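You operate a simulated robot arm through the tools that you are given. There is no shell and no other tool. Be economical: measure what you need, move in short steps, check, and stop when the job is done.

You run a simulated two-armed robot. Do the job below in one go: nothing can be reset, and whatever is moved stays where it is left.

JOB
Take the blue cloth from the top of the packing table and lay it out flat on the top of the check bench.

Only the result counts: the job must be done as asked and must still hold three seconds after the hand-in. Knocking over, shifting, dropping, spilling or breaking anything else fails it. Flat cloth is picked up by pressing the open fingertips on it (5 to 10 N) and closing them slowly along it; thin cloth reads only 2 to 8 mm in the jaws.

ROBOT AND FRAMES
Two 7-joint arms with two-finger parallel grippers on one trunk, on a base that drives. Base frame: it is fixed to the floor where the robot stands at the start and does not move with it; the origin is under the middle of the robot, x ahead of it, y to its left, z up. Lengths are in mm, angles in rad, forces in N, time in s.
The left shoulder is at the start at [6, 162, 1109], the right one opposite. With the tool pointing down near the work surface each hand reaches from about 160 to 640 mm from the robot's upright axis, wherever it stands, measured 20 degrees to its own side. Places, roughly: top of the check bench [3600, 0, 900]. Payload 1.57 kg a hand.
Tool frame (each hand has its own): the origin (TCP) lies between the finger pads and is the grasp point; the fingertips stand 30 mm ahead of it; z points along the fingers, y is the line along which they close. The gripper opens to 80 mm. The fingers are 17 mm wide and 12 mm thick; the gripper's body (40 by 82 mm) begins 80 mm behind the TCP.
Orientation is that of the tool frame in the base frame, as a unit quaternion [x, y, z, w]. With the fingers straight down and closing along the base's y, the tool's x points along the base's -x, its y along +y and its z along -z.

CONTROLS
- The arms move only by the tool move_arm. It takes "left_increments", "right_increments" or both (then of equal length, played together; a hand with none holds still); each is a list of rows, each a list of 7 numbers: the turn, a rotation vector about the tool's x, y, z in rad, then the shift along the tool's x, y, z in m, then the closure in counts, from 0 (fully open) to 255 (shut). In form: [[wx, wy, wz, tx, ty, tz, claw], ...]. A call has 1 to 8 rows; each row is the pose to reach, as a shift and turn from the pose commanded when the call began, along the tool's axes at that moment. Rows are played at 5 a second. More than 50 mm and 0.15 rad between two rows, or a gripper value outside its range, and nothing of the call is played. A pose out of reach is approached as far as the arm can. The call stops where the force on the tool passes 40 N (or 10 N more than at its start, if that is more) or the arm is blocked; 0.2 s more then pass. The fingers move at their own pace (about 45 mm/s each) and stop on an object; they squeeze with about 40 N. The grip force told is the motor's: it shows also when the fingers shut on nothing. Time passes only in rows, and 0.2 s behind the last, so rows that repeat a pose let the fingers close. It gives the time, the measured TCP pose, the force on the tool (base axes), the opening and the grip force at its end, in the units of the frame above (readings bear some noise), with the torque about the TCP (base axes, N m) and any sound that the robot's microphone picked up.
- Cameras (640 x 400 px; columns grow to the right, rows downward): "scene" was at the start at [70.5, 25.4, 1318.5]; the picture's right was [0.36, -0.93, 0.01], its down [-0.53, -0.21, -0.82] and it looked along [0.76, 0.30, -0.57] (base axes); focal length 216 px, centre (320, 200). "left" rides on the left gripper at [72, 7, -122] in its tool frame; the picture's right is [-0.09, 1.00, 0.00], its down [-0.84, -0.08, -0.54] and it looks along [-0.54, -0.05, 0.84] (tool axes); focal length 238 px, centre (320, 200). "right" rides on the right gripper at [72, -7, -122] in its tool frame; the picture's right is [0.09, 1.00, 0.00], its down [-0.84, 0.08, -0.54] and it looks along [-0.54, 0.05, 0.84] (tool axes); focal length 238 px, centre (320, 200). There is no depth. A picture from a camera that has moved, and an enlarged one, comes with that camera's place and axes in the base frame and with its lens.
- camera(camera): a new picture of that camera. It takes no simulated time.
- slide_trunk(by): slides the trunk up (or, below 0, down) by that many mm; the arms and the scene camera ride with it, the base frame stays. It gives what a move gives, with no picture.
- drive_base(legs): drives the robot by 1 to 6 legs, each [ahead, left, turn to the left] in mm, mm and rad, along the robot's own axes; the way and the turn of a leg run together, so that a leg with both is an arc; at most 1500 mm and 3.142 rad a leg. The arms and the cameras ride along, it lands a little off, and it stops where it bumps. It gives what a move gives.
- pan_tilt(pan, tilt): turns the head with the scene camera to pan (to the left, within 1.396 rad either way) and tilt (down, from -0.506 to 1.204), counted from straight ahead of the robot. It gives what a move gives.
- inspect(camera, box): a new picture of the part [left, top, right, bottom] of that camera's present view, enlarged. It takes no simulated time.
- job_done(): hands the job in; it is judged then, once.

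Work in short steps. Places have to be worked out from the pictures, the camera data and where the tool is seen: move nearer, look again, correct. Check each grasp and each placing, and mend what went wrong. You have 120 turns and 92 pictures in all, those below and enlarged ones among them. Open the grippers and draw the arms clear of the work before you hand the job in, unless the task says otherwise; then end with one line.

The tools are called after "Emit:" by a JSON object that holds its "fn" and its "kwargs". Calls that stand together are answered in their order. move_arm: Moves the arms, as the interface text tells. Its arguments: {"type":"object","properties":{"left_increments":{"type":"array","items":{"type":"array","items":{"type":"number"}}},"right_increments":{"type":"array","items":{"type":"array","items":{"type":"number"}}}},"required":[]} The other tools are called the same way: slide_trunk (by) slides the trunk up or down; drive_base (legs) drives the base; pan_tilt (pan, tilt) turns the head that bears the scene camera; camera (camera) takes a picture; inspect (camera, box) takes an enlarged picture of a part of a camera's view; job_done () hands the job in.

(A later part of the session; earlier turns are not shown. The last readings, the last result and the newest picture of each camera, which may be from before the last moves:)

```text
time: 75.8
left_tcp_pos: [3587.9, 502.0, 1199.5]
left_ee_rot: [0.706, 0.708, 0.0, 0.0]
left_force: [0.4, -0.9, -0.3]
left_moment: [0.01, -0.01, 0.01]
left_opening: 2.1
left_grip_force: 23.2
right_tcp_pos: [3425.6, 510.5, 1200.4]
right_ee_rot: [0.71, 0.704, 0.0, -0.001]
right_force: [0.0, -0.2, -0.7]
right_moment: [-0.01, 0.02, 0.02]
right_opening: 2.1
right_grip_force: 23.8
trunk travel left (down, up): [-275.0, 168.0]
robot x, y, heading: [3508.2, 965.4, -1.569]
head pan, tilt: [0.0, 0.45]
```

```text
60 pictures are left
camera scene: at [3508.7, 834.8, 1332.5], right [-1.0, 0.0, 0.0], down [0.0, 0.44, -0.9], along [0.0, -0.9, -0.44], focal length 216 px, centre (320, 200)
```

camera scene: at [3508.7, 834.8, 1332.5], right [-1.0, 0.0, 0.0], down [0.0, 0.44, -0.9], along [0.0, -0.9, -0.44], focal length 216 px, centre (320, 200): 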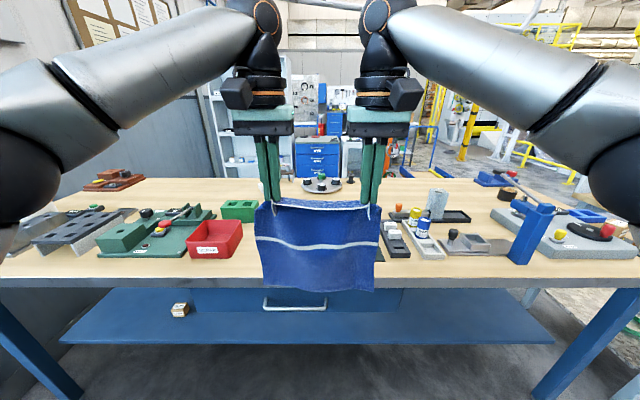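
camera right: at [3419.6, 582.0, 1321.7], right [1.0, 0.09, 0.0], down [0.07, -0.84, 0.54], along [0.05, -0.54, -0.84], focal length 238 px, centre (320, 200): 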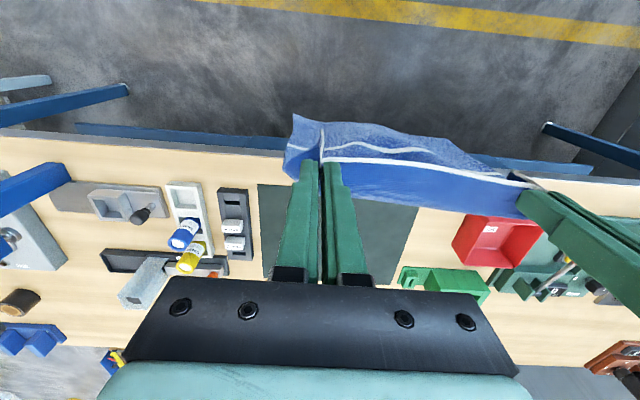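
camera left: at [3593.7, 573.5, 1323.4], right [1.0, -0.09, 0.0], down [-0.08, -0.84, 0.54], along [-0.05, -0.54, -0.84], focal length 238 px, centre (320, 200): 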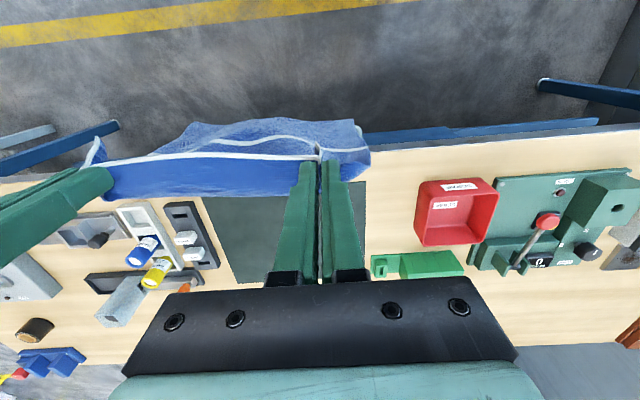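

The mat spans x 3317–3655, y 48–338. Neighbours are the dark tray at x<3300 and the green block at x>3680, so there's room for the ~250×266 cloth centred at x 3488. I'll raise the trunk for reach and height, then drive ahead.

Emit:
{"fn": "slide_trunk", "kwargs": {"by": 130}}

Emit:
{"fn": "drive_base", "kwargs": {"legs": [[285, -19, 0]]}}

Emit:
{"fn": "pan_tilt", "kwargs": {"pan": 0.0, "tilt": 0.8}}

Emit:
{"fn": "camera", "kwargs": {"camera": "scene"}}

```text
time: 77.3
left_tcp_pos: [3586.0, 501.9, 1329.7]
left_ee_rot: [0.707, 0.707, 0.0, 0.0]
left_force: [0.2, 0.9, 0.1]
left_moment: [-0.01, 0.01, -0.02]
left_opening: 2.2
left_grip_force: 23.5
right_tcp_pos: [3426.8, 510.1, 1330.2]
right_ee_rot: [0.709, 0.705, 0.0, 0.001]
right_force: [-0.2, 0.0, -0.5]
right_moment: [0.0, -0.03, 0.01]
right_opening: 2.2
right_grip_force: 23.9
trunk travel left (down, up): [-405.0, 38.0]
robot x, y, heading: [3505.2, 967.4, -1.569]
head pan, tilt: [0.0, 0.45]
```

```text
time: 79.3
left_tcp_pos: [3569.6, 224.4, 1330.6]
left_ee_rot: [0.706, 0.708, 0.0, 0.001]
left_force: [0.3, -0.8, -0.8]
left_moment: [0.0, -0.02, 0.01]
left_opening: 2.0
left_grip_force: 23.9
right_tcp_pos: [3408.8, 233.4, 1329.3]
right_ee_rot: [0.709, 0.705, 0.0, 0.0]
right_force: [-0.4, 0.5, -0.7]
right_moment: [0.04, -0.03, -0.02]
right_opening: 2.1
right_grip_force: 23.4
trunk travel left (down, up): [-405.0, 38.0]
robot x, y, heading: [3488.8, 689.8, -1.573]
head pan, tilt: [0.0, 0.45]
```

```text
time: 80.1
left_tcp_pos: [3568.3, 223.8, 1330.5]
left_ee_rot: [0.705, 0.709, 0.0, 0.0]
left_force: [0.2, -0.9, -1.2]
left_moment: [0.01, -0.01, -0.03]
left_opening: 2.3
left_grip_force: 24.1
right_tcp_pos: [3409.1, 233.5, 1330.7]
right_ee_rot: [0.709, 0.705, 0.0, 0.0]
right_force: [0.0, 0.1, -0.1]
right_moment: [0.03, 0.0, 0.0]
right_opening: 2.3
right_grip_force: 23.6
trunk travel left (down, up): [-405.0, 38.0]
robot x, y, heading: [3487.5, 687.2, -1.568]
head pan, tilt: [0.0, 0.799]
```

```text
59 pictures are left
camera scene: at [3490.0, 569.5, 1432.1], right [-1.0, 0.0, 0.0], down [0.0, 0.72, -0.7], along [0.0, -0.7, -0.72], focal length 216 px, centre (320, 200)
```

scene: 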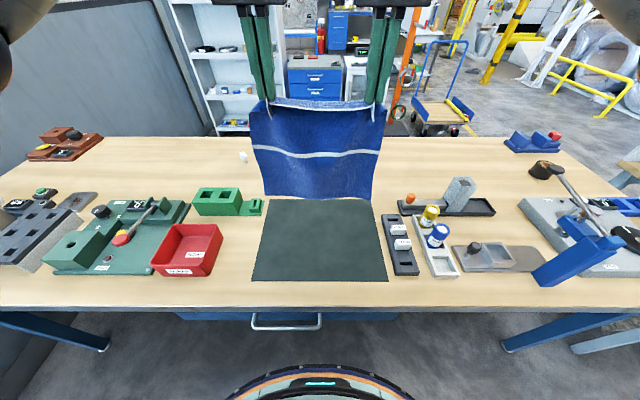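

The view is clear and the mat area is well centred. I'll drive 35 mm closer for reach, then extend forward and lower until the cloth's bottom edge is close to the mat's far side.

Emit:
{"fn": "drive_base", "kwargs": {"legs": [[35, 0, 0]]}}

Emit:
{"fn": "move_arm", "kwargs": {"left_increments": [[0, 0, 0, -0.025, 0, 0.01, 255], [0, 0, 0, -0.05, 0, 0.02, 255], [0, 0, 0, -0.075, 0, 0.03, 255], [0, 0, 0, -0.1, 0, 0.05, 255], [0, 0, 0, -0.125, -0.001, 0.075, 255], [0, 0, 0, -0.125, -0.001, 0.1, 255]], "right_increments": [[0, 0, 0, -0.027, 0, 0.01, 255], [0, 0, 0, -0.054, 0, 0.02, 255], [0, 0, 0, -0.081, 0, 0.03, 255], [0, 0, 0, -0.107, 0, 0.05, 255], [0, 0, 0, -0.134, 0.001, 0.075, 255], [0, 0, 0, -0.134, 0.001, 0.1, 255]]}}

Emit:
{"fn": "camera", "kwargs": {"camera": "scene"}}

```text
time: 81.0
left_tcp_pos: [3568.6, 190.0, 1330.8]
left_ee_rot: [0.707, 0.708, 0.0, -0.001]
left_force: [0.6, -0.5, 0.2]
left_moment: [0.04, -0.02, -0.01]
left_opening: 2.0
left_grip_force: 23.3
right_tcp_pos: [3408.7, 198.8, 1329.7]
right_ee_rot: [0.71, 0.704, 0.0, 0.0]
right_force: [-0.4, 0.7, -0.4]
right_moment: [0.04, 0.0, -0.03]
right_opening: 2.2
right_grip_force: 23.7
trunk travel left (down, up): [-405.0, 38.0]
robot x, y, heading: [3486.1, 657.3, -1.57]
head pan, tilt: [0.0, 0.799]
```

```text
time: 82.4
left_tcp_pos: [3566.6, 83.8, 1231.5]
left_ee_rot: [0.706, 0.708, -0.002, 0.0]
left_force: [-9.0, 0.4, 0.6]
left_moment: [-0.05, 0.29, 0.01]
left_opening: 2.0
left_grip_force: 24.2
left hand out of reach, approached as far as the arm can: row 4, 5, 6
right_tcp_pos: [3398.9, 81.8, 1235.4]
right_ee_rot: [0.708, 0.706, -0.001, 0.001]
right_force: [10.9, 1.7, 0.1]
right_moment: [-0.02, -0.29, 0.06]
right_opening: 2.2
right_grip_force: 23.5
right hand out of reach, approached as far as the arm can: row 4, 5, 6
trunk travel left (down, up): [-405.0, 38.0]
robot x, y, heading: [3486.5, 653.7, -1.567]
head pan, tilt: [0.0, 0.799]
```

```text
58 pictures are left
camera scene: at [3489.9, 536.1, 1432.2], right [-1.0, 0.0, 0.0], down [0.0, 0.72, -0.7], along [0.0, -0.7, -0.72], focal length 216 px, centre (320, 200)
```

scene: 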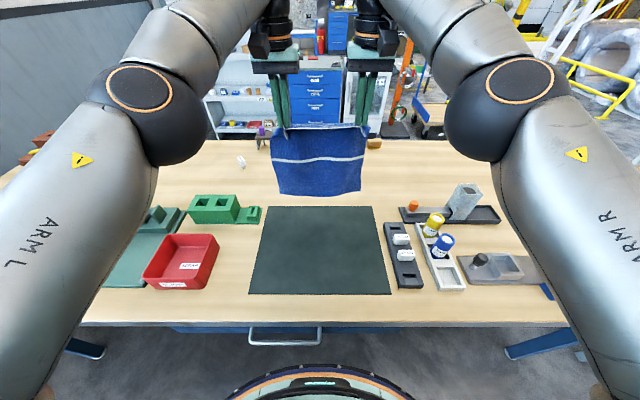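

Reach limit is at about y 83, which suffices. I'll lower 50 mm with a small pull-back and relax the sideways tension.

Emit:
{"fn": "move_arm", "kwargs": {"left_increments": [[0, 0, 0, 0.01, -0.001, 0.015, 255], [0, 0, 0, 0.02, -0.001, 0.03, 255], [0, 0, 0, 0.025, -0.002, 0.05, 255]], "right_increments": [[0, 0, 0, 0.01, 0.001, 0.015, 255], [0, 0, 0, 0.02, 0.001, 0.03, 255], [0, 0, 0, 0.025, 0.002, 0.05, 255]]}}

Emit:
{"fn": "camera", "kwargs": {"camera": "scene"}}

```text
time: 83.2
left_tcp_pos: [3567.0, 107.1, 1180.4]
left_ee_rot: [0.706, 0.708, 0.0, 0.0]
left_force: [-4.7, 0.7, 0.2]
left_moment: [0.02, 0.14, 0.02]
left_opening: 2.0
left_grip_force: 23.6
right_tcp_pos: [3399.6, 105.8, 1182.6]
right_ee_rot: [0.71, 0.704, -0.001, 0.0]
right_force: [4.7, 0.6, -0.8]
right_moment: [0.02, -0.12, 0.01]
right_opening: 2.0
right_grip_force: 23.5
trunk travel left (down, up): [-405.0, 38.0]
robot x, y, heading: [3491.0, 656.1, -1.571]
head pan, tilt: [0.0, 0.799]
```

```text
57 pictures are left
camera scene: at [3490.1, 534.6, 1432.0], right [-1.0, 0.0, 0.0], down [0.0, 0.72, -0.7], along [0.0, -0.7, -0.72], focal length 216 px, centre (320, 200)
```

scene: 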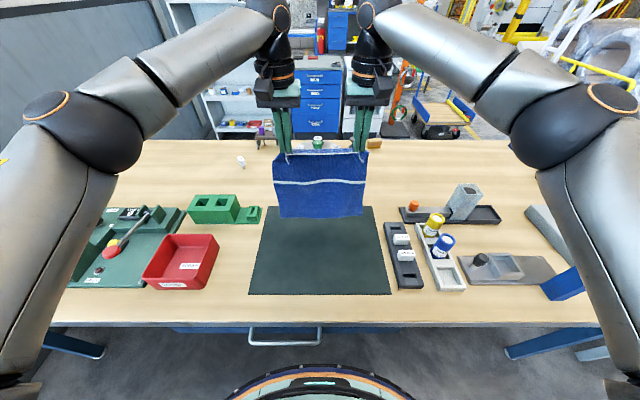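

The bottom edge is now about 8 mm over the mat near y≈105. I'd rather start further out, so I'll push the hands forward 40 mm.

Emit:
{"fn": "move_arm", "kwargs": {"left_increments": [[0, 0, 0, -0.02, -0.001, 0, 255], [0, 0, 0, -0.04, -0.002, 0, 255]], "right_increments": [[0, 0, 0, -0.02, 0.001, 0, 255], [0, 0, 0, -0.04, 0.002, 0, 255]]}}

```text
time: 83.8
left_tcp_pos: [3563.6, 68.5, 1180.7]
left_ee_rot: [0.707, 0.707, 0.0, 0.002]
left_force: [-0.5, 0.7, -0.3]
left_moment: [-0.03, -0.03, 0.02]
left_opening: 2.4
left_grip_force: 23.5
right_tcp_pos: [3401.1, 66.5, 1182.1]
right_ee_rot: [0.709, 0.706, -0.002, 0.0]
right_force: [0.4, -0.1, -0.5]
right_moment: [-0.03, 0.01, -0.04]
right_opening: 1.9
right_grip_force: 23.5
trunk travel left (down, up): [-405.0, 38.0]
robot x, y, heading: [3487.4, 651.4, -1.57]
head pan, tilt: [0.0, 0.799]
```

Good reach now at y≈67. I'll begin laying: lower and pull back together so the cloth drapes from the far edge toward me.

Emit:
{"fn": "move_arm", "kwargs": {"left_increments": [[0, 0, 0, 0.005, 0, 0.015, 255], [0, 0, 0, 0.02, 0, 0.03, 255], [0, 0, 0, 0.045, 0, 0.05, 255], [0, 0, 0, 0.075, 0, 0.075, 255], [0, 0, 0, 0.105, 0, 0.1, 255]], "right_increments": [[0, 0, 0, 0.005, 0, 0.015, 255], [0, 0, 0, 0.02, 0, 0.03, 255], [0, 0, 0, 0.045, 0, 0.05, 255], [0, 0, 0, 0.075, 0, 0.075, 255], [0, 0, 0, 0.105, 0, 0.1, 255]]}}

Emit:
{"fn": "camera", "kwargs": {"camera": "scene"}}

Emit:
{"fn": "camera", "kwargs": {"camera": "left"}}

```text
time: 85.0
left_tcp_pos: [3564.2, 171.9, 1081.5]
left_ee_rot: [0.706, 0.708, 0.0, 0.0]
left_force: [0.0, 0.0, 0.4]
left_moment: [-0.01, 0.03, 0.0]
left_opening: 2.1
left_grip_force: 23.3
right_tcp_pos: [3402.4, 171.9, 1084.8]
right_ee_rot: [0.71, 0.705, 0.0, 0.0]
right_force: [-0.1, -0.2, 0.4]
right_moment: [0.0, 0.01, 0.0]
right_opening: 2.1
right_grip_force: 23.5
trunk travel left (down, up): [-405.0, 38.0]
robot x, y, heading: [3488.3, 655.2, -1.571]
head pan, tilt: [0.0, 0.799]
```

```text
56 pictures are left
camera scene: at [3489.9, 535.4, 1432.1], right [-1.0, 0.0, 0.0], down [0.0, 0.72, -0.7], along [0.0, -0.7, -0.72], focal length 216 px, centre (320, 200)
```

scene: 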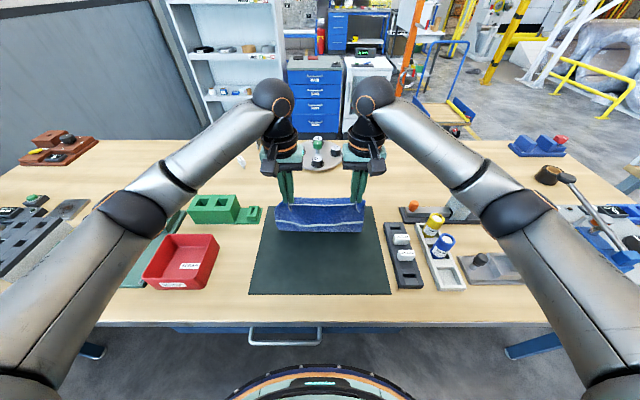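

```text
55 pictures are left
camera left: at [3570.5, 242.5, 1203.2], right [1.0, -0.09, 0.0], down [-0.07, -0.84, 0.54], along [-0.05, -0.54, -0.84], focal length 238 px, centre (320, 200)
```

left: 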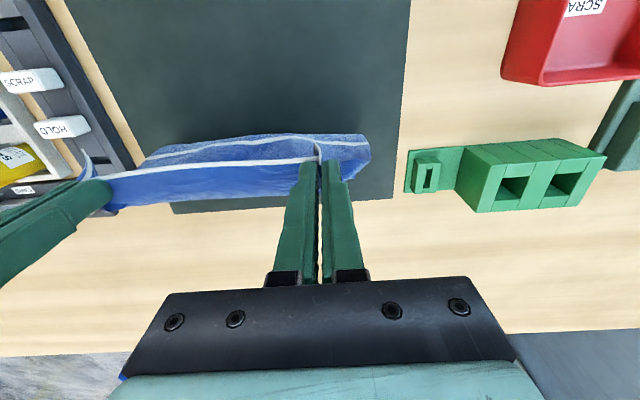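

I need to verify that the bottom trails away from me; checking the right camera and a zoom.

Emit:
{"fn": "camera", "kwargs": {"camera": "right"}}

Emit:
{"fn": "inspect", "kwargs": {"camera": "scene", "box": [240, 160, 400, 260]}}

```text
54 pictures are left
camera right: at [3395.5, 243.4, 1206.2], right [1.0, 0.08, 0.0], down [0.07, -0.84, 0.54], along [0.04, -0.54, -0.84], focal length 238 px, centre (320, 200)
```

right: 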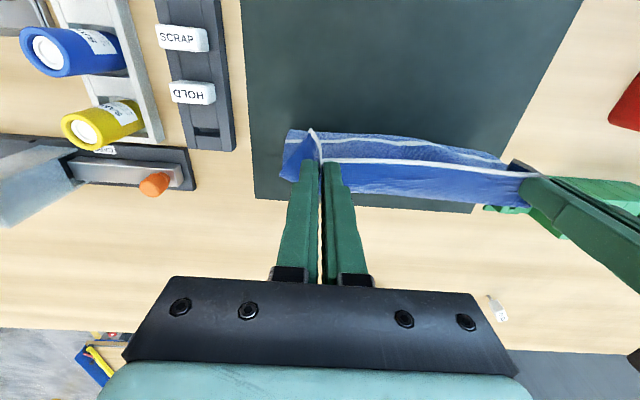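

```text
4.00 times, centred on (320, 210) of scene
camera zoom: at [3489.9, 535.4, 1432.1], right [-1.0, 0.0, 0.0], down [0.0, 0.72, -0.7], along [0.0, -0.7, -0.72], focal length 862 px, centre (320, 160)
```

zoom: 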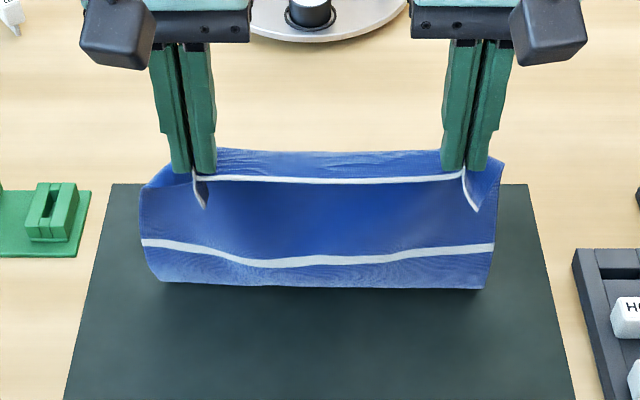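

The cloth is draping exactly right: the far part is laid ahead and the loop is toward me. I'll continue to about 15 mm above the bench.

Emit:
{"fn": "move_arm", "kwargs": {"left_increments": [[0, 0, 0, 0.03, 0, 0.03, 255], [0, 0, 0, 0.055, 0, 0.06, 255], [0, 0, 0, 0.08, 0, 0.09, 255], [0, 0, 0, 0.1, 0, 0.112, 255], [0, 0, 0, 0.12, 0, 0.13, 255]], "right_increments": [[0, 0, 0, 0.03, 0, 0.03, 255], [0, 0, 0, 0.055, 0, 0.06, 255], [0, 0, 0, 0.08, 0, 0.09, 255], [0, 0, 0, 0.1, 0, 0.114, 255], [0, 0, 0, 0.12, 0, 0.133, 255]]}}

Emit:
{"fn": "inspect", "kwargs": {"camera": "scene", "box": [216, 160, 424, 290]}}

Emit:
{"fn": "camera", "kwargs": {"camera": "left"}}

```text
time: 86.2
left_tcp_pos: [3565.1, 292.1, 951.0]
left_ee_rot: [0.706, 0.708, 0.0, 0.0]
left_force: [-1.6, 0.1, -0.2]
left_moment: [-0.01, 0.03, -0.01]
left_opening: 2.2
left_grip_force: 23.7
right_tcp_pos: [3402.2, 291.0, 951.3]
right_ee_rot: [0.71, 0.704, -0.001, 0.0]
right_force: [0.2, 0.2, -0.2]
right_moment: [0.01, -0.01, -0.03]
right_opening: 2.1
right_grip_force: 23.8
trunk travel left (down, up): [-405.0, 38.0]
robot x, y, heading: [3483.5, 650.2, -1.57]
head pan, tilt: [0.0, 0.799]
```

```text
3.08 times, centred on (320, 225) of scene
camera zoom: at [3490.0, 535.7, 1432.2], right [-1.0, 0.0, 0.0], down [0.0, 0.72, -0.7], along [0.0, -0.7, -0.72], focal length 663 px, centre (320, 123)
```

zoom: 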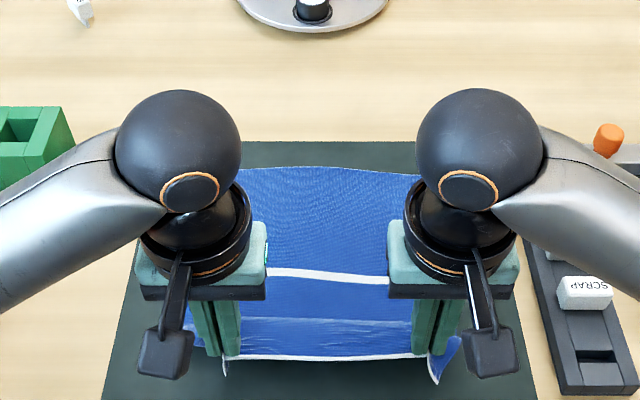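

```text
51 pictures are left
camera left: at [3571.7, 363.9, 1072.7], right [1.0, -0.09, 0.0], down [-0.08, -0.84, 0.54], along [-0.05, -0.54, -0.84], focal length 238 px, centre (320, 200)
```

left: 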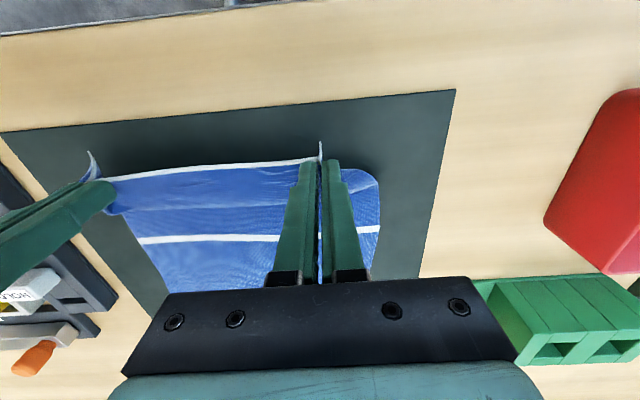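

Slack is about 40 mm with the tips 20 mm above the mat. I'll look closely at the corner flaps before setting down.

Emit:
{"fn": "inspect", "kwargs": {"camera": "left", "box": [220, 100, 460, 250]}}

Emit:
{"fn": "inspect", "kwargs": {"camera": "right", "box": [180, 100, 420, 250]}}

```text
2.67 times, centred on (340, 175) of left
camera zoom: at [3571.7, 363.9, 1072.7], right [1.0, -0.09, 0.0], down [-0.08, -0.84, 0.54], along [-0.05, -0.54, -0.84], focal length 636 px, centre (267, 267)
```

zoom: 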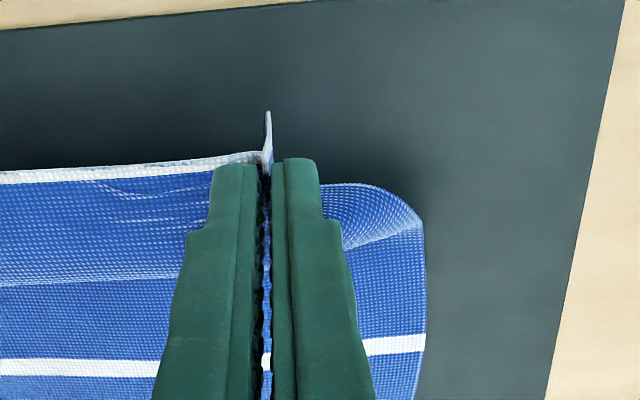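

```text
2.67 times, centred on (300, 175) of right
camera zoom: at [3394.8, 362.4, 1072.5], right [1.0, 0.09, 0.0], down [0.07, -0.84, 0.54], along [0.05, -0.54, -0.84], focal length 636 px, centre (373, 267)
```

zoom: 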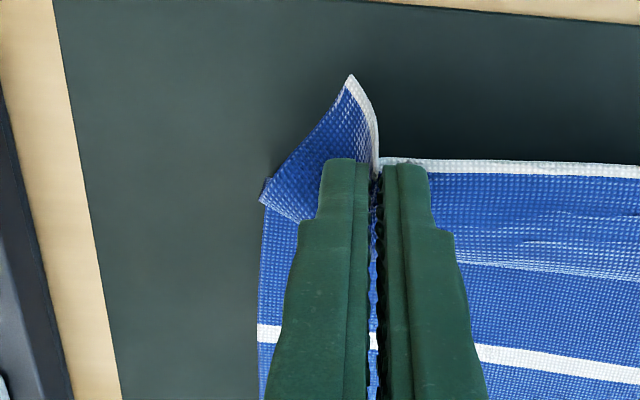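

The left corner flap has tucked under. I'll lift 40 mm so the flaps hang free, then lower while moving forward and inward so they splay outward.

Emit:
{"fn": "move_arm", "kwargs": {"left_increments": [[0, 0, 0, 0.0, 0, -0.02, 255], [0, 0, 0, 0.005, 0, -0.045, 255], [0, 0, 0, 0.01, 0, -0.06, 255], [0, 0, 0, 0.005, 0, -0.06, 255], [0, 0, 0, 0.0, 0, -0.06, 255], [0, 0, 0, 0.0, 0, -0.06, 255]], "right_increments": [[0, 0, 0, 0.0, 0, -0.02, 255], [0, 0, 0, 0.005, 0, -0.045, 255], [0, 0, 0, 0.01, 0, -0.06, 255], [0, 0, 0, 0.005, 0, -0.06, 255], [0, 0, 0, 0.0, 0, -0.06, 255], [0, 0, 0, 0.0, 0, -0.06, 255]]}}

Emit:
{"fn": "inspect", "kwargs": {"camera": "left", "box": [220, 100, 460, 250]}}

Emit:
{"fn": "inspect", "kwargs": {"camera": "right", "box": [180, 100, 420, 250]}}

```text
time: 87.6
left_tcp_pos: [3564.3, 292.0, 1008.8]
left_ee_rot: [0.707, 0.708, -0.001, 0.0]
left_force: [-0.1, 0.1, -0.1]
left_moment: [0.02, 0.0, 0.02]
left_opening: 2.0
left_grip_force: 23.9
right_tcp_pos: [3402.6, 290.4, 1011.0]
right_ee_rot: [0.709, 0.705, -0.001, 0.0]
right_force: [-0.1, 0.7, -0.5]
right_moment: [-0.01, -0.01, 0.0]
right_opening: 2.3
right_grip_force: 23.9
trunk travel left (down, up): [-405.0, 38.0]
robot x, y, heading: [3487.8, 652.1, -1.57]
head pan, tilt: [0.0, 0.799]
```

```text
2.67 times, centred on (340, 175) of left
camera zoom: at [3570.2, 363.6, 1132.0], right [1.0, -0.09, 0.0], down [-0.08, -0.84, 0.54], along [-0.05, -0.54, -0.84], focal length 636 px, centre (267, 267)
```

zoom: 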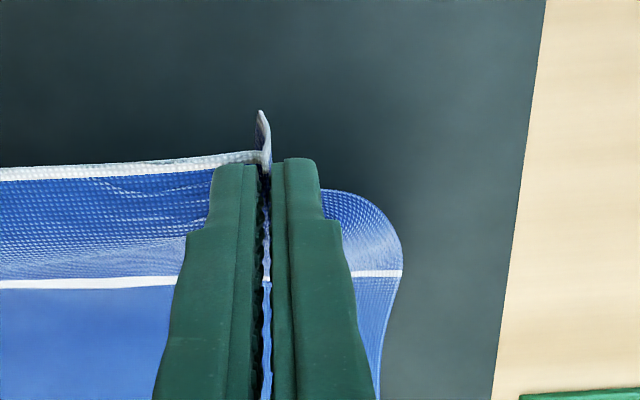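

```text
2.67 times, centred on (300, 175) of right
camera zoom: at [3395.1, 361.4, 1132.9], right [1.0, 0.09, 0.0], down [0.07, -0.84, 0.54], along [0.05, -0.54, -0.84], focal length 636 px, centre (373, 267)
```

zoom: 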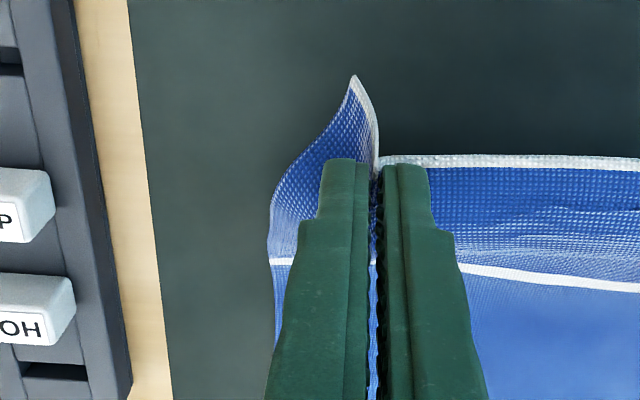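

The left flap just hangs straight down. I'll lower with a forward and inward motion so it lags toward me and outward.

Emit:
{"fn": "move_arm", "kwargs": {"left_increments": [[0, 0, 0, 0, 0, 0.03, 255], [0, 0, 0, -0.008, -0.004, 0.042, 255], [0, 0, 0, -0.018, -0.008, 0.052, 255], [0, 0, 0, -0.028, -0.012, 0.061, 255], [0, 0, 0, -0.036, -0.015, 0.069, 255]], "right_increments": [[0, 0, 0, 0, 0, 0.032, 255], [0, 0, 0, -0.008, 0.004, 0.044, 255], [0, 0, 0, -0.018, 0.008, 0.054, 255], [0, 0, 0, -0.028, 0.012, 0.063, 255], [0, 0, 0, -0.036, 0.015, 0.071, 255]]}}

Emit:
{"fn": "inspect", "kwargs": {"camera": "left", "box": [220, 100, 460, 250]}}

Emit:
{"fn": "inspect", "kwargs": {"camera": "right", "box": [180, 100, 420, 250]}}

```text
time: 88.8
left_tcp_pos: [3549.8, 255.8, 941.4]
left_ee_rot: [0.707, 0.707, 0.0, -0.001]
left_force: [0.1, -0.7, 0.1]
left_moment: [0.02, -0.02, 0.07]
left_opening: 2.0
left_grip_force: 23.2
right_tcp_pos: [3417.1, 254.1, 939.3]
right_ee_rot: [0.709, 0.705, 0.0, -0.001]
right_force: [-0.1, 0.0, -0.6]
right_moment: [-0.01, 0.02, 0.02]
right_opening: 2.0
right_grip_force: 23.8
trunk travel left (down, up): [-405.0, 38.0]
robot x, y, heading: [3488.9, 657.1, -1.566]
head pan, tilt: [0.0, 0.799]
```

```text
2.67 times, centred on (340, 175) of left
camera zoom: at [3555.7, 327.0, 1063.3], right [1.0, -0.09, 0.0], down [-0.08, -0.84, 0.54], along [-0.05, -0.54, -0.84], focal length 636 px, centre (267, 267)
```

zoom: 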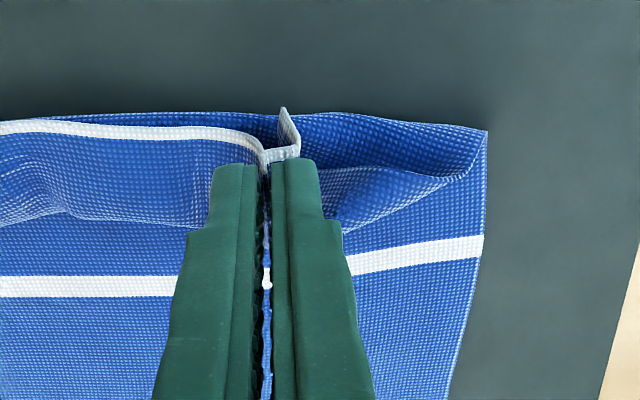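

```text
2.67 times, centred on (300, 175) of right
camera zoom: at [3409.8, 325.7, 1061.7], right [1.0, 0.09, 0.0], down [0.07, -0.84, 0.54], along [0.05, -0.54, -0.84], focal length 636 px, centre (373, 267)
```

zoom: 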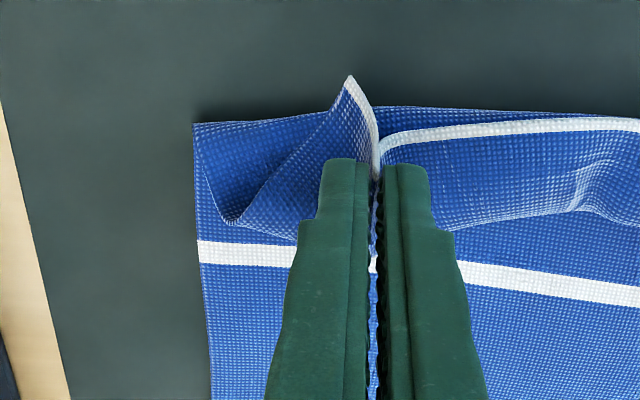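

Too much slack that time, so the hands sit over the folded part. I'll lift and pull back to nearly taut with the flaps hanging free, then set down inward only.

Emit:
{"fn": "move_arm", "kwargs": {"left_increments": [[0, 0, 0, 0.01, 0.004, -0.03, 255], [0, 0, 0, 0.03, 0.008, -0.055, 255], [0, 0, 0, 0.055, 0.012, -0.06, 255], [0, 0, 0, 0.078, 0.014, -0.06, 255], [0, 0, 0, 0.078, 0.014, -0.06, 255], [0, 0, 0, 0.078, 0.014, -0.06, 255]], "right_increments": [[0, 0, 0, 0.01, -0.004, -0.03, 255], [0, 0, 0, 0.03, -0.008, -0.055, 255], [0, 0, 0, 0.055, -0.012, -0.06, 255], [0, 0, 0, 0.078, -0.014, -0.06, 255], [0, 0, 0, 0.078, -0.014, -0.06, 255], [0, 0, 0, 0.078, -0.014, -0.06, 255]]}}

Emit:
{"fn": "inspect", "kwargs": {"camera": "left", "box": [220, 100, 460, 250]}}

Emit:
{"fn": "camera", "kwargs": {"camera": "right"}}

Emit:
{"fn": "inspect", "kwargs": {"camera": "scene", "box": [216, 160, 424, 290]}}

```text
time: 90.2
left_tcp_pos: [3563.2, 334.4, 999.7]
left_ee_rot: [0.707, 0.707, 0.0, 0.001]
left_force: [-0.4, -0.5, -0.2]
left_moment: [0.01, -0.02, -0.01]
left_opening: 2.2
left_grip_force: 23.3
right_tcp_pos: [3403.5, 331.5, 1000.5]
right_ee_rot: [0.71, 0.705, 0.0, 0.001]
right_force: [0.1, 0.5, 0.3]
right_moment: [0.01, -0.02, 0.03]
right_opening: 1.9
right_grip_force: 24.5
trunk travel left (down, up): [-405.0, 38.0]
robot x, y, heading: [3487.5, 652.2, -1.571]
head pan, tilt: [0.0, 0.799]
```

```text
2.67 times, centred on (340, 175) of left
camera zoom: at [3569.3, 405.8, 1123.5], right [1.0, -0.09, 0.0], down [-0.08, -0.84, 0.54], along [-0.05, -0.54, -0.84], focal length 636 px, centre (267, 267)
```

zoom: 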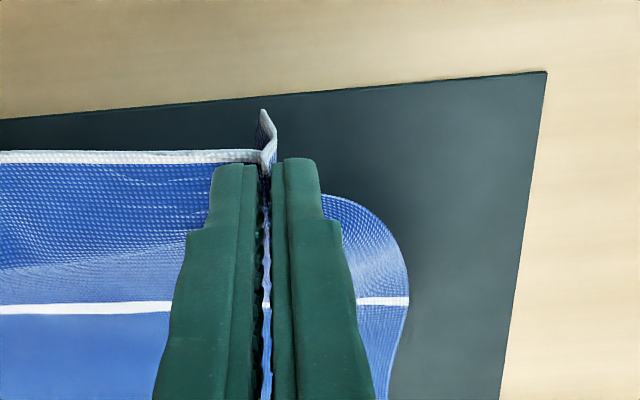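

```text
43 pictures are left
camera right: at [3396.8, 403.9, 1122.3], right [1.0, 0.09, 0.0], down [0.07, -0.84, 0.54], along [0.05, -0.54, -0.84], focal length 238 px, centre (320, 200)
```

right: 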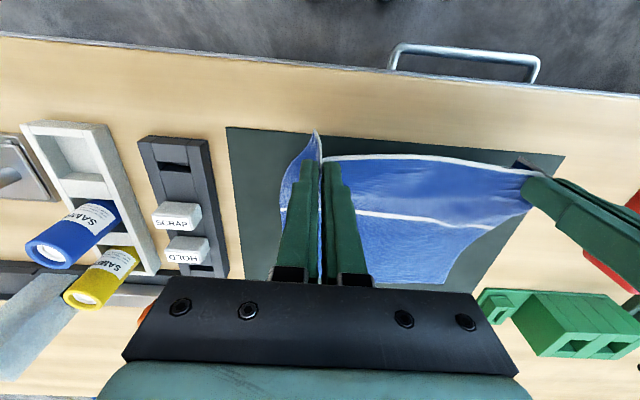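

```text
3.08 times, centred on (320, 225) of scene
camera zoom: at [3490.0, 535.3, 1432.0], right [-1.0, 0.0, 0.0], down [0.0, 0.72, -0.7], along [0.0, -0.7, -0.72], focal length 663 px, centre (320, 123)
```

zoom: 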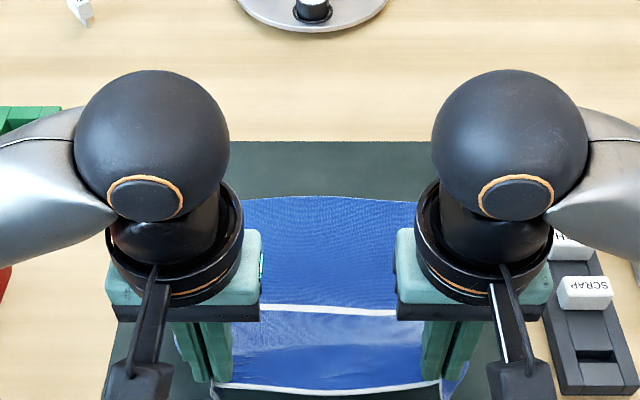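

The far edge has been dragged to y≈122, which would bring the near edge too close to the bench edge. I'll lift the cloth again and re-lay it from further out.

Emit:
{"fn": "move_arm", "kwargs": {"left_increments": [[0, 0, 0, -0.03, 0, -0.035, 255], [0, 0, 0, -0.065, 0, -0.07, 255], [0, 0, 0, -0.1, 0, -0.105, 255], [0, 0, 0, -0.135, 0, -0.14, 255], [0, 0, 0, -0.175, 0, -0.17, 255], [0, 0, 0, -0.21, 0, -0.195, 255], [0, 0, 0, -0.25, 0, -0.2, 255], [0, 0, 0, -0.284, 0, -0.195, 255]], "right_increments": [[0, 0, 0, -0.03, 0, -0.035, 255], [0, 0, 0, -0.065, 0, -0.07, 255], [0, 0, 0, -0.1, 0, -0.105, 255], [0, 0, 0, -0.135, 0, -0.14, 255], [0, 0, 0, -0.175, 0, -0.17, 255], [0, 0, 0, -0.21, 0, -0.195, 255], [0, 0, 0, -0.25, 0.001, -0.2, 255], [0, 0, 0, -0.281, 0.001, -0.195, 255]]}}

Emit:
{"fn": "camera", "kwargs": {"camera": "scene"}}

```text
time: 92.0
left_tcp_pos: [3572.4, 68.5, 1194.5]
left_ee_rot: [0.708, 0.706, -0.001, 0.0]
left_force: [-4.9, -0.8, -0.4]
left_moment: [0.03, 0.22, 0.0]
left_opening: 2.4
left_grip_force: 23.3
left hand out of reach, approached as far as the arm can: row 8
right_tcp_pos: [3403.2, 66.5, 1193.5]
right_ee_rot: [0.707, 0.707, -0.001, 0.001]
right_force: [6.1, -0.3, 0.0]
right_moment: [0.02, -0.16, 0.03]
right_opening: 2.0
right_grip_force: 24.2
right hand out of reach, approached as far as the arm can: row 8
trunk travel left (down, up): [-405.0, 38.0]
robot x, y, heading: [3491.6, 657.0, -1.568]
head pan, tilt: [0.0, 0.799]
```

```text
41 pictures are left
camera scene: at [3490.9, 533.6, 1431.8], right [-1.0, 0.0, 0.0], down [0.0, 0.72, -0.7], along [0.0, -0.7, -0.72], focal length 216 px, centre (320, 200)
```

scene: 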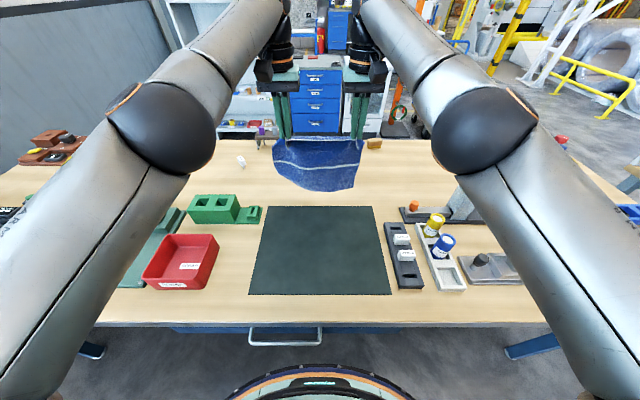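

Good position and the bottom swings outward. I'll re-lay along a slack-neutral path so the far edge stays put.

Emit:
{"fn": "move_arm", "kwargs": {"left_increments": [[0, 0, 0, 0, -0.003, 0.02, 255], [0, 0, 0, 0.01, -0.003, 0.04, 255], [0, 0, 0, 0.03, -0.003, 0.065, 255], [0, 0, 0, 0.055, -0.003, 0.09, 255], [0, 0, 0, 0.08, -0.003, 0.115, 255], [0, 0, 0, 0.105, -0.003, 0.14, 255], [0, 0, 0, 0.135, -0.003, 0.165, 255]], "right_increments": [[0, 0, 0, 0, 0.003, 0.02, 255], [0, 0, 0, 0.01, 0.003, 0.04, 255], [0, 0, 0, 0.03, 0.003, 0.065, 255], [0, 0, 0, 0.055, 0.003, 0.09, 255], [0, 0, 0, 0.08, 0.003, 0.115, 255], [0, 0, 0, 0.105, 0.003, 0.14, 255], [0, 0, 0, 0.135, 0.003, 0.165, 255]]}}

Emit:
{"fn": "inspect", "kwargs": {"camera": "scene", "box": [216, 160, 424, 290]}}

```text
time: 93.6
left_tcp_pos: [3518.5, 62.3, 1031.6]
left_ee_rot: [0.708, 0.706, 0.001, -0.005]
left_force: [-14.1, 16.9, 0.3]
left_moment: [0.49, 0.45, -0.07]
left_opening: 2.0
left_grip_force: 23.5
left hand out of reach, approached as far as the arm can: row 1, 2, 3, 4, 5, 6, 7
right_tcp_pos: [3403.1, 199.2, 1031.1]
right_ee_rot: [0.711, 0.704, 0.0, 0.006]
right_force: [13.8, -17.1, 0.1]
right_moment: [-0.56, -0.42, -0.03]
right_opening: 2.2
right_grip_force: 23.7
trunk travel left (down, up): [-405.0, 38.0]
robot x, y, heading: [3486.5, 655.7, -1.568]
head pan, tilt: [0.0, 0.799]
```

```text
3.08 times, centred on (320, 225) of scene
camera zoom: at [3489.0, 535.6, 1432.2], right [-1.0, 0.0, 0.0], down [0.0, 0.72, -0.7], along [0.0, -0.7, -0.72], focal length 663 px, centre (320, 123)
```

zoom: 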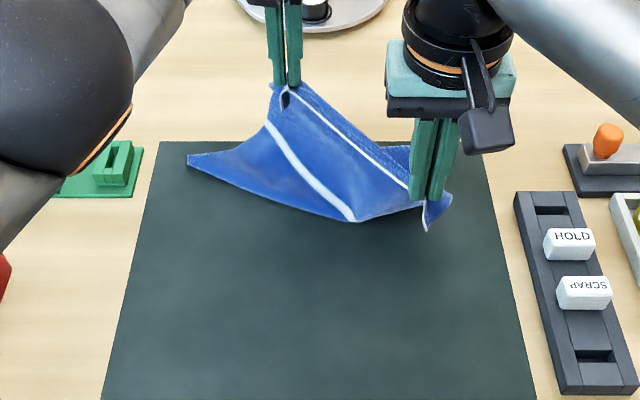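

The left arm stuck at its reach limit while the right went on. I'll relieve the tension by bringing the right hand forward again and drawing the left back toward me.

Emit:
{"fn": "move_arm", "kwargs": {"left_increments": [[0, 0, 0, 0.02, 0.005, -0.005, 255], [0, 0, 0, 0.04, 0.015, -0.01, 255], [0, 0, 0, 0.06, 0.025, -0.015, 255]], "right_increments": [[0, 0, 0, -0.015, 0, -0.005, 255], [0, 0, 0, -0.03, 0, -0.01, 255], [0, 0, 0, -0.045, 0, -0.015, 255]]}}

Emit:
{"fn": "camera", "kwargs": {"camera": "scene"}}

```text
time: 94.4
left_tcp_pos: [3525.2, 60.5, 1046.0]
left_ee_rot: [0.706, 0.708, 0.0, 0.001]
left_force: [-0.2, 0.0, -0.3]
left_moment: [0.0, -0.01, -0.01]
left_opening: 2.3
left_grip_force: 23.6
left hand out of reach, approached as far as the arm can: row 1, 2, 3
right_tcp_pos: [3401.1, 155.9, 1044.7]
right_ee_rot: [0.709, 0.705, 0.0, -0.001]
right_force: [0.0, -0.4, -0.2]
right_moment: [-0.02, 0.02, 0.01]
right_opening: 2.1
right_grip_force: 23.6
trunk travel left (down, up): [-405.0, 38.0]
robot x, y, heading: [3490.1, 656.8, -1.572]
head pan, tilt: [0.0, 0.799]
```

```text
39 pictures are left
camera scene: at [3490.1, 535.2, 1432.0], right [-1.0, 0.0, 0.0], down [0.0, 0.72, -0.7], along [0.0, -0.7, -0.72], focal length 216 px, centre (320, 200)
```

scene: 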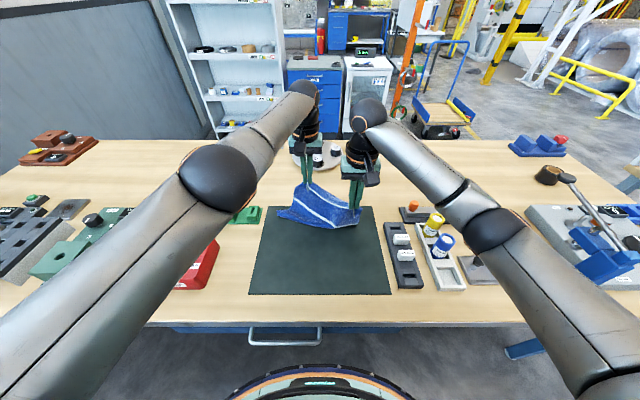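

The left arm seems locked near straight. I'll try a larger step, up and outward and back.

Emit:
{"fn": "move_arm", "kwargs": {"left_increments": [[0, 0, 0, 0.025, 0.03, -0.03, 255], [0, 0, 0, 0.05, 0.055, -0.06, 255], [0, 0, 0, 0.075, 0.06, -0.095, 255]], "right_increments": [[0, 0, 0, 0, 0, -0.03, 255], [0, 0, 0, -0.01, 0, -0.06, 255], [0, 0, 0, -0.02, 0, -0.095, 255]]}}

```text
time: 95.2
left_tcp_pos: [3560.7, 64.6, 1158.3]
left_ee_rot: [0.707, 0.707, 0.001, -0.001]
left_force: [-12.4, 5.0, -1.4]
left_moment: [0.14, 0.41, 0.04]
left_opening: 2.1
left_grip_force: 23.7
left hand out of reach, approached as far as the arm can: row 1, 2, 3
right_tcp_pos: [3403.8, 137.0, 1140.3]
right_ee_rot: [0.708, 0.706, 0.001, 0.002]
right_force: [12.4, -5.8, 1.5]
right_moment: [-0.18, -0.4, 0.03]
right_opening: 2.0
right_grip_force: 24.1
trunk travel left (down, up): [-405.0, 38.0]
robot x, y, heading: [3486.6, 655.7, -1.568]
head pan, tilt: [0.0, 0.799]
```

Still on the reach sphere. I'll command a larger pull-back for the left (past the right hand's line) so the solver has to bend the elbow, while keeping the right hand within cloth length.

Emit:
{"fn": "move_arm", "kwargs": {"left_increments": [[0, 0, 0, 0.04, 0, 0, 255], [0, 0, 0, 0.08, 0, 0, 255], [0, 0, 0, 0.11, 0, 0, 255], [0, 0, 0, 0.11, 0, 0, 255]], "right_increments": [[0, 0, 0, -0.01, 0.005, 0, 255], [0, 0, 0, -0.02, 0.01, 0, 255], [0, 0, 0, -0.02, 0.01, 0, 255], [0, 0, 0, -0.02, 0.01, 0, 255]]}}

Emit:
{"fn": "camera", "kwargs": {"camera": "scene"}}

```text
time: 96.2
left_tcp_pos: [3536.7, 76.3, 1179.1]
left_ee_rot: [0.706, 0.708, 0.002, -0.001]
left_force: [-0.3, -0.5, -0.3]
left_moment: [-0.02, 0.03, 0.02]
left_opening: 2.0
left_grip_force: 23.9
left hand out of reach, approached as far as the arm can: row 1, 2, 3, 4
right_tcp_pos: [3412.9, 117.7, 1139.4]
right_ee_rot: [0.71, 0.705, 0.0, 0.0]
right_force: [0.0, 0.8, 0.5]
right_moment: [0.03, 0.01, -0.03]
right_opening: 1.9
right_grip_force: 24.3
trunk travel left (down, up): [-405.0, 38.0]
robot x, y, heading: [3486.8, 655.9, -1.568]
head pan, tilt: [0.0, 0.799]
```

```text
38 pictures are left
camera scene: at [3489.9, 535.3, 1432.0], right [-1.0, 0.0, 0.0], down [0.0, 0.72, -0.7], along [0.0, -0.7, -0.72], focal length 216 px, centre (320, 200)
```

scene: 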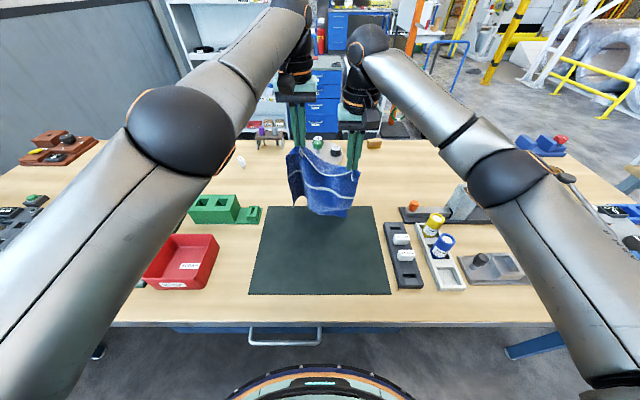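

The left elbow is fully straight. I'll perturb it with a tool roll together with a pull-back.

Emit:
{"fn": "move_arm", "kwargs": {"left_increments": [[0, -0.1, 0.1, 0.03, 0.01, 0, 255], [0, -0.2, 0.2, 0.06, 0.02, 0, 255], [0, -0.2, 0.2, 0.06, 0.02, 0, 255]]}}

Emit:
{"fn": "camera", "kwargs": {"camera": "scene"}}

```text
time: 97.0
left_tcp_pos: [3522.7, 45.2, 1202.7]
left_ee_rot: [0.77, 0.63, -0.07, 0.07]
left_force: [0.2, -0.1, 0.8]
left_moment: [-0.01, 0.0, 0.02]
left_opening: 2.0
left_grip_force: 23.5
left hand out of reach, approached as far as the arm can: row 1, 2, 3
right_tcp_pos: [3412.5, 117.7, 1138.9]
right_ee_rot: [0.71, 0.705, 0.0, 0.0]
right_force: [0.5, 0.6, -1.1]
right_moment: [-0.01, -0.01, 0.01]
right_opening: 2.4
right_grip_force: 23.9
trunk travel left (down, up): [-405.0, 38.0]
robot x, y, heading: [3486.1, 655.5, -1.571]
head pan, tilt: [0.0, 0.799]
```

```text
37 pictures are left
camera scene: at [3489.7, 535.4, 1432.0], right [-1.0, 0.0, 0.0], down [0.0, 0.72, -0.7], along [0.0, -0.7, -0.72], focal length 216 px, centre (320, 200)
```

scene: 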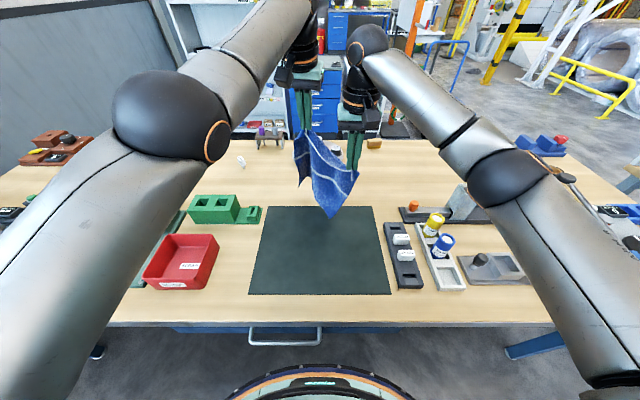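

Orientation follows but the elbow stays straight. I'll try a motion toward the inside of the elbow's bend: up, inward and back, while undoing the tilt.

Emit:
{"fn": "move_arm", "kwargs": {"left_increments": [[0, 0.05, -0.05, 0.02, -0.02, -0.03, 255], [0, 0.1, -0.1, 0.04, -0.03, -0.06, 255], [0, 0.15, -0.15, 0.07, -0.04, -0.09, 255], [0, 0.2, -0.2, 0.1, -0.04, -0.12, 255]], "right_increments": [[0, 0, 0, 0, 0, -0.02, 255], [0, 0, 0, 0, 0, -0.05, 255], [0, 0, 0, 0, 0, -0.08, 255], [0, 0, 0, 0, 0, -0.1, 255]]}}

Emit:
{"fn": "camera", "kwargs": {"camera": "scene"}}

```text
time: 98.0
left_tcp_pos: [3489.3, 129.9, 1285.0]
left_ee_rot: [0.721, 0.692, -0.016, 0.016]
left_force: [-0.8, -0.7, 0.1]
left_moment: [-0.01, 0.03, 0.05]
left_opening: 2.3
left_grip_force: 23.4
left hand out of reach, approached as far as the arm can: row 3, 4
right_tcp_pos: [3412.9, 115.9, 1238.6]
right_ee_rot: [0.71, 0.704, 0.0, -0.001]
right_force: [-0.9, -0.4, 0.4]
right_moment: [0.04, 0.04, -0.01]
right_opening: 2.3
right_grip_force: 23.7
trunk travel left (down, up): [-405.0, 38.0]
robot x, y, heading: [3486.4, 654.3, -1.571]
head pan, tilt: [0.0, 0.799]
```

```text
36 pictures are left
camera scene: at [3490.3, 534.8, 1431.9], right [-1.0, 0.0, 0.0], down [0.0, 0.72, -0.7], along [0.0, -0.7, -0.72], focal length 216 px, centre (320, 200)
```

scene: 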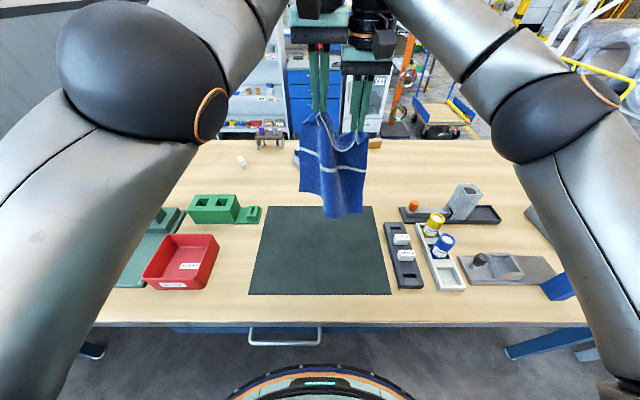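

That worked; the elbow bends again. I'll bring both hands back well inside reach, level, and 160 mm apart.

Emit:
{"fn": "move_arm", "kwargs": {"left_increments": [[0, 0.01, -0.01, 0.025, 0.01, 0.005, 255], [0, 0.02, -0.02, 0.05, 0.025, 0.01, 255], [0, 0.03, -0.03, 0.07, 0.045, 0.02, 255], [0, 0.045, -0.041, 0.09, 0.065, 0.035, 255], [0, 0.045, -0.041, 0.09, 0.078, 0.045, 255]], "right_increments": [[0, 0, 0, 0.025, -0.001, 0, 255], [0, 0, 0, 0.05, -0.002, 0, 255], [0, 0, 0, 0.075, -0.003, 0, 255], [0, 0, 0, 0.1, -0.004, 0, 255], [0, 0, 0, 0.104, -0.004, 0, 255]]}}

Emit:
{"fn": "camera", "kwargs": {"camera": "scene"}}

```text
time: 99.4
left_tcp_pos: [3607.7, 155.5, 1253.3]
left_ee_rot: [0.573, 0.815, -0.008, -0.087]
left_force: [-0.2, -0.5, -0.1]
left_moment: [0.0, -0.11, -0.02]
left_opening: 0.1
left_grip_force: 21.4
left hand out of reach, approached as far as the arm can: row 1, 2, 3, 4
right_tcp_pos: [3405.9, 223.9, 1238.8]
right_ee_rot: [0.71, 0.704, 0.001, -0.001]
right_force: [-0.9, 0.1, 0.2]
right_moment: [-0.01, -0.03, 0.03]
right_opening: 2.4
right_grip_force: 23.3
trunk travel left (down, up): [-405.0, 38.0]
robot x, y, heading: [3483.5, 658.1, -1.564]
head pan, tilt: [0.0, 0.799]
stopped in row 5 (left hand): the arm was blocked; the commanded pose is now the measured one
```

```text
35 pictures are left
camera scene: at [3487.3, 536.5, 1432.2], right [-1.0, 0.0, 0.0], down [0.0, 0.72, -0.7], along [0.0, -0.7, -0.72], focal length 216 px, centre (320, 200)
```

scene: 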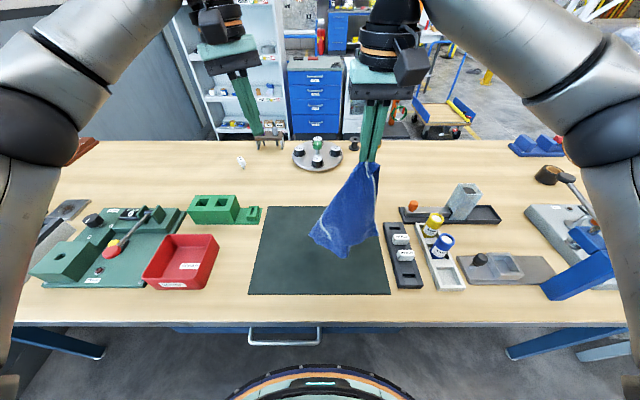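

The left hand's cloth slipped out when that arm jumped; the right hand still holds its corner. First I'll straighten the left arm's pose, further in and clear.

Emit:
{"fn": "move_arm", "kwargs": {"left_increments": [[-0.027, -0.023, 0.07, 0.02, 0.01, 0, 255], [-0.054, -0.045, 0.139, 0.04, 0.02, 0, 255], [-0.082, -0.068, 0.209, 0.06, 0.04, 0, 255], [-0.109, -0.09, 0.278, 0.08, 0.05, 0, 200], [-0.136, -0.113, 0.348, 0.1, 0.06, 0, 127]]}}

Emit:
{"fn": "camera", "kwargs": {"camera": "scene"}}

```text
time: 100.6
left_tcp_pos: [3633.7, 268.7, 1258.0]
left_ee_rot: [0.71, 0.705, -0.002, 0.001]
left_force: [-0.4, 0.3, 0.6]
left_moment: [0.0, 0.02, 0.02]
left_opening: 40.2
left_grip_force: 0.0
right_tcp_pos: [3408.8, 221.4, 1238.8]
right_ee_rot: [0.71, 0.704, -0.001, -0.003]
right_force: [0.0, 0.0, -0.9]
right_moment: [0.01, 0.03, -0.04]
right_opening: 2.2
right_grip_force: 23.3
trunk travel left (down, up): [-405.0, 38.0]
robot x, y, heading: [3486.4, 657.1, -1.572]
head pan, tilt: [0.0, 0.799]
```

```text
34 pictures are left
camera scene: at [3490.5, 535.6, 1432.1], right [-1.0, 0.0, 0.0], down [0.0, 0.72, -0.7], along [0.0, -0.7, -0.72], focal length 216 px, centre (320, 200)
```

scene: 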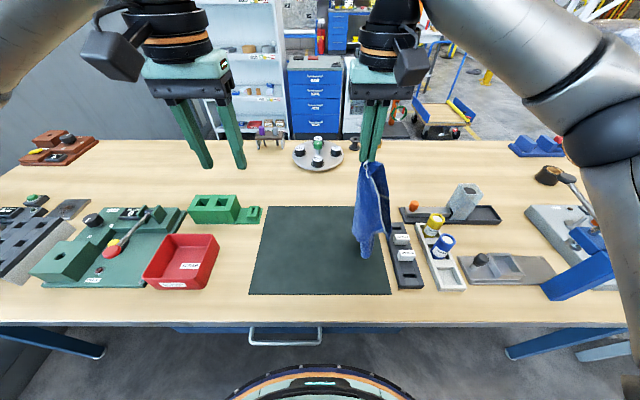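

The left arm is healthy again. I'll look closely at the hanging cloth to find the free corner of the held edge.

Emit:
{"fn": "inspect", "kwargs": {"camera": "scene", "box": [310, 140, 430, 275]}}

Emit:
{"fn": "camera", "kwargs": {"camera": "left"}}

Emit:
{"fn": "camera", "kwargs": {"camera": "right"}}

```text
2.96 times, centred on (370, 208) of scene
camera zoom: at [3490.5, 535.6, 1432.1], right [-1.0, 0.0, 0.0], down [0.0, 0.72, -0.7], along [0.0, -0.7, -0.72], focal length 638 px, centre (172, 178)
```

zoom: 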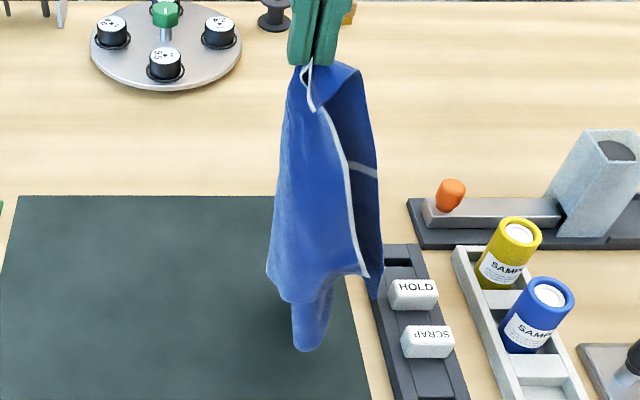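

```text
32 pictures are left
camera left: at [3640.6, 340.2, 1380.5], right [1.0, -0.1, 0.0], down [-0.08, -0.83, 0.54], along [-0.06, -0.54, -0.84], focal length 238 px, centre (320, 200)
```

left: 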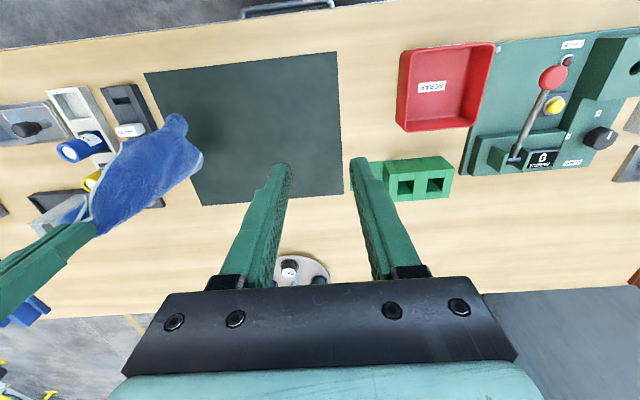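

```text
31 pictures are left
camera right: at [3401.8, 293.0, 1361.3], right [1.0, 0.08, 0.0], down [0.07, -0.84, 0.54], along [0.04, -0.54, -0.84], focal length 238 px, centre (320, 200)
```

right: 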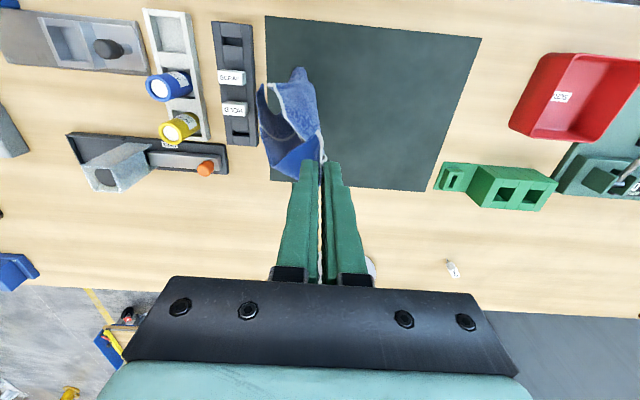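

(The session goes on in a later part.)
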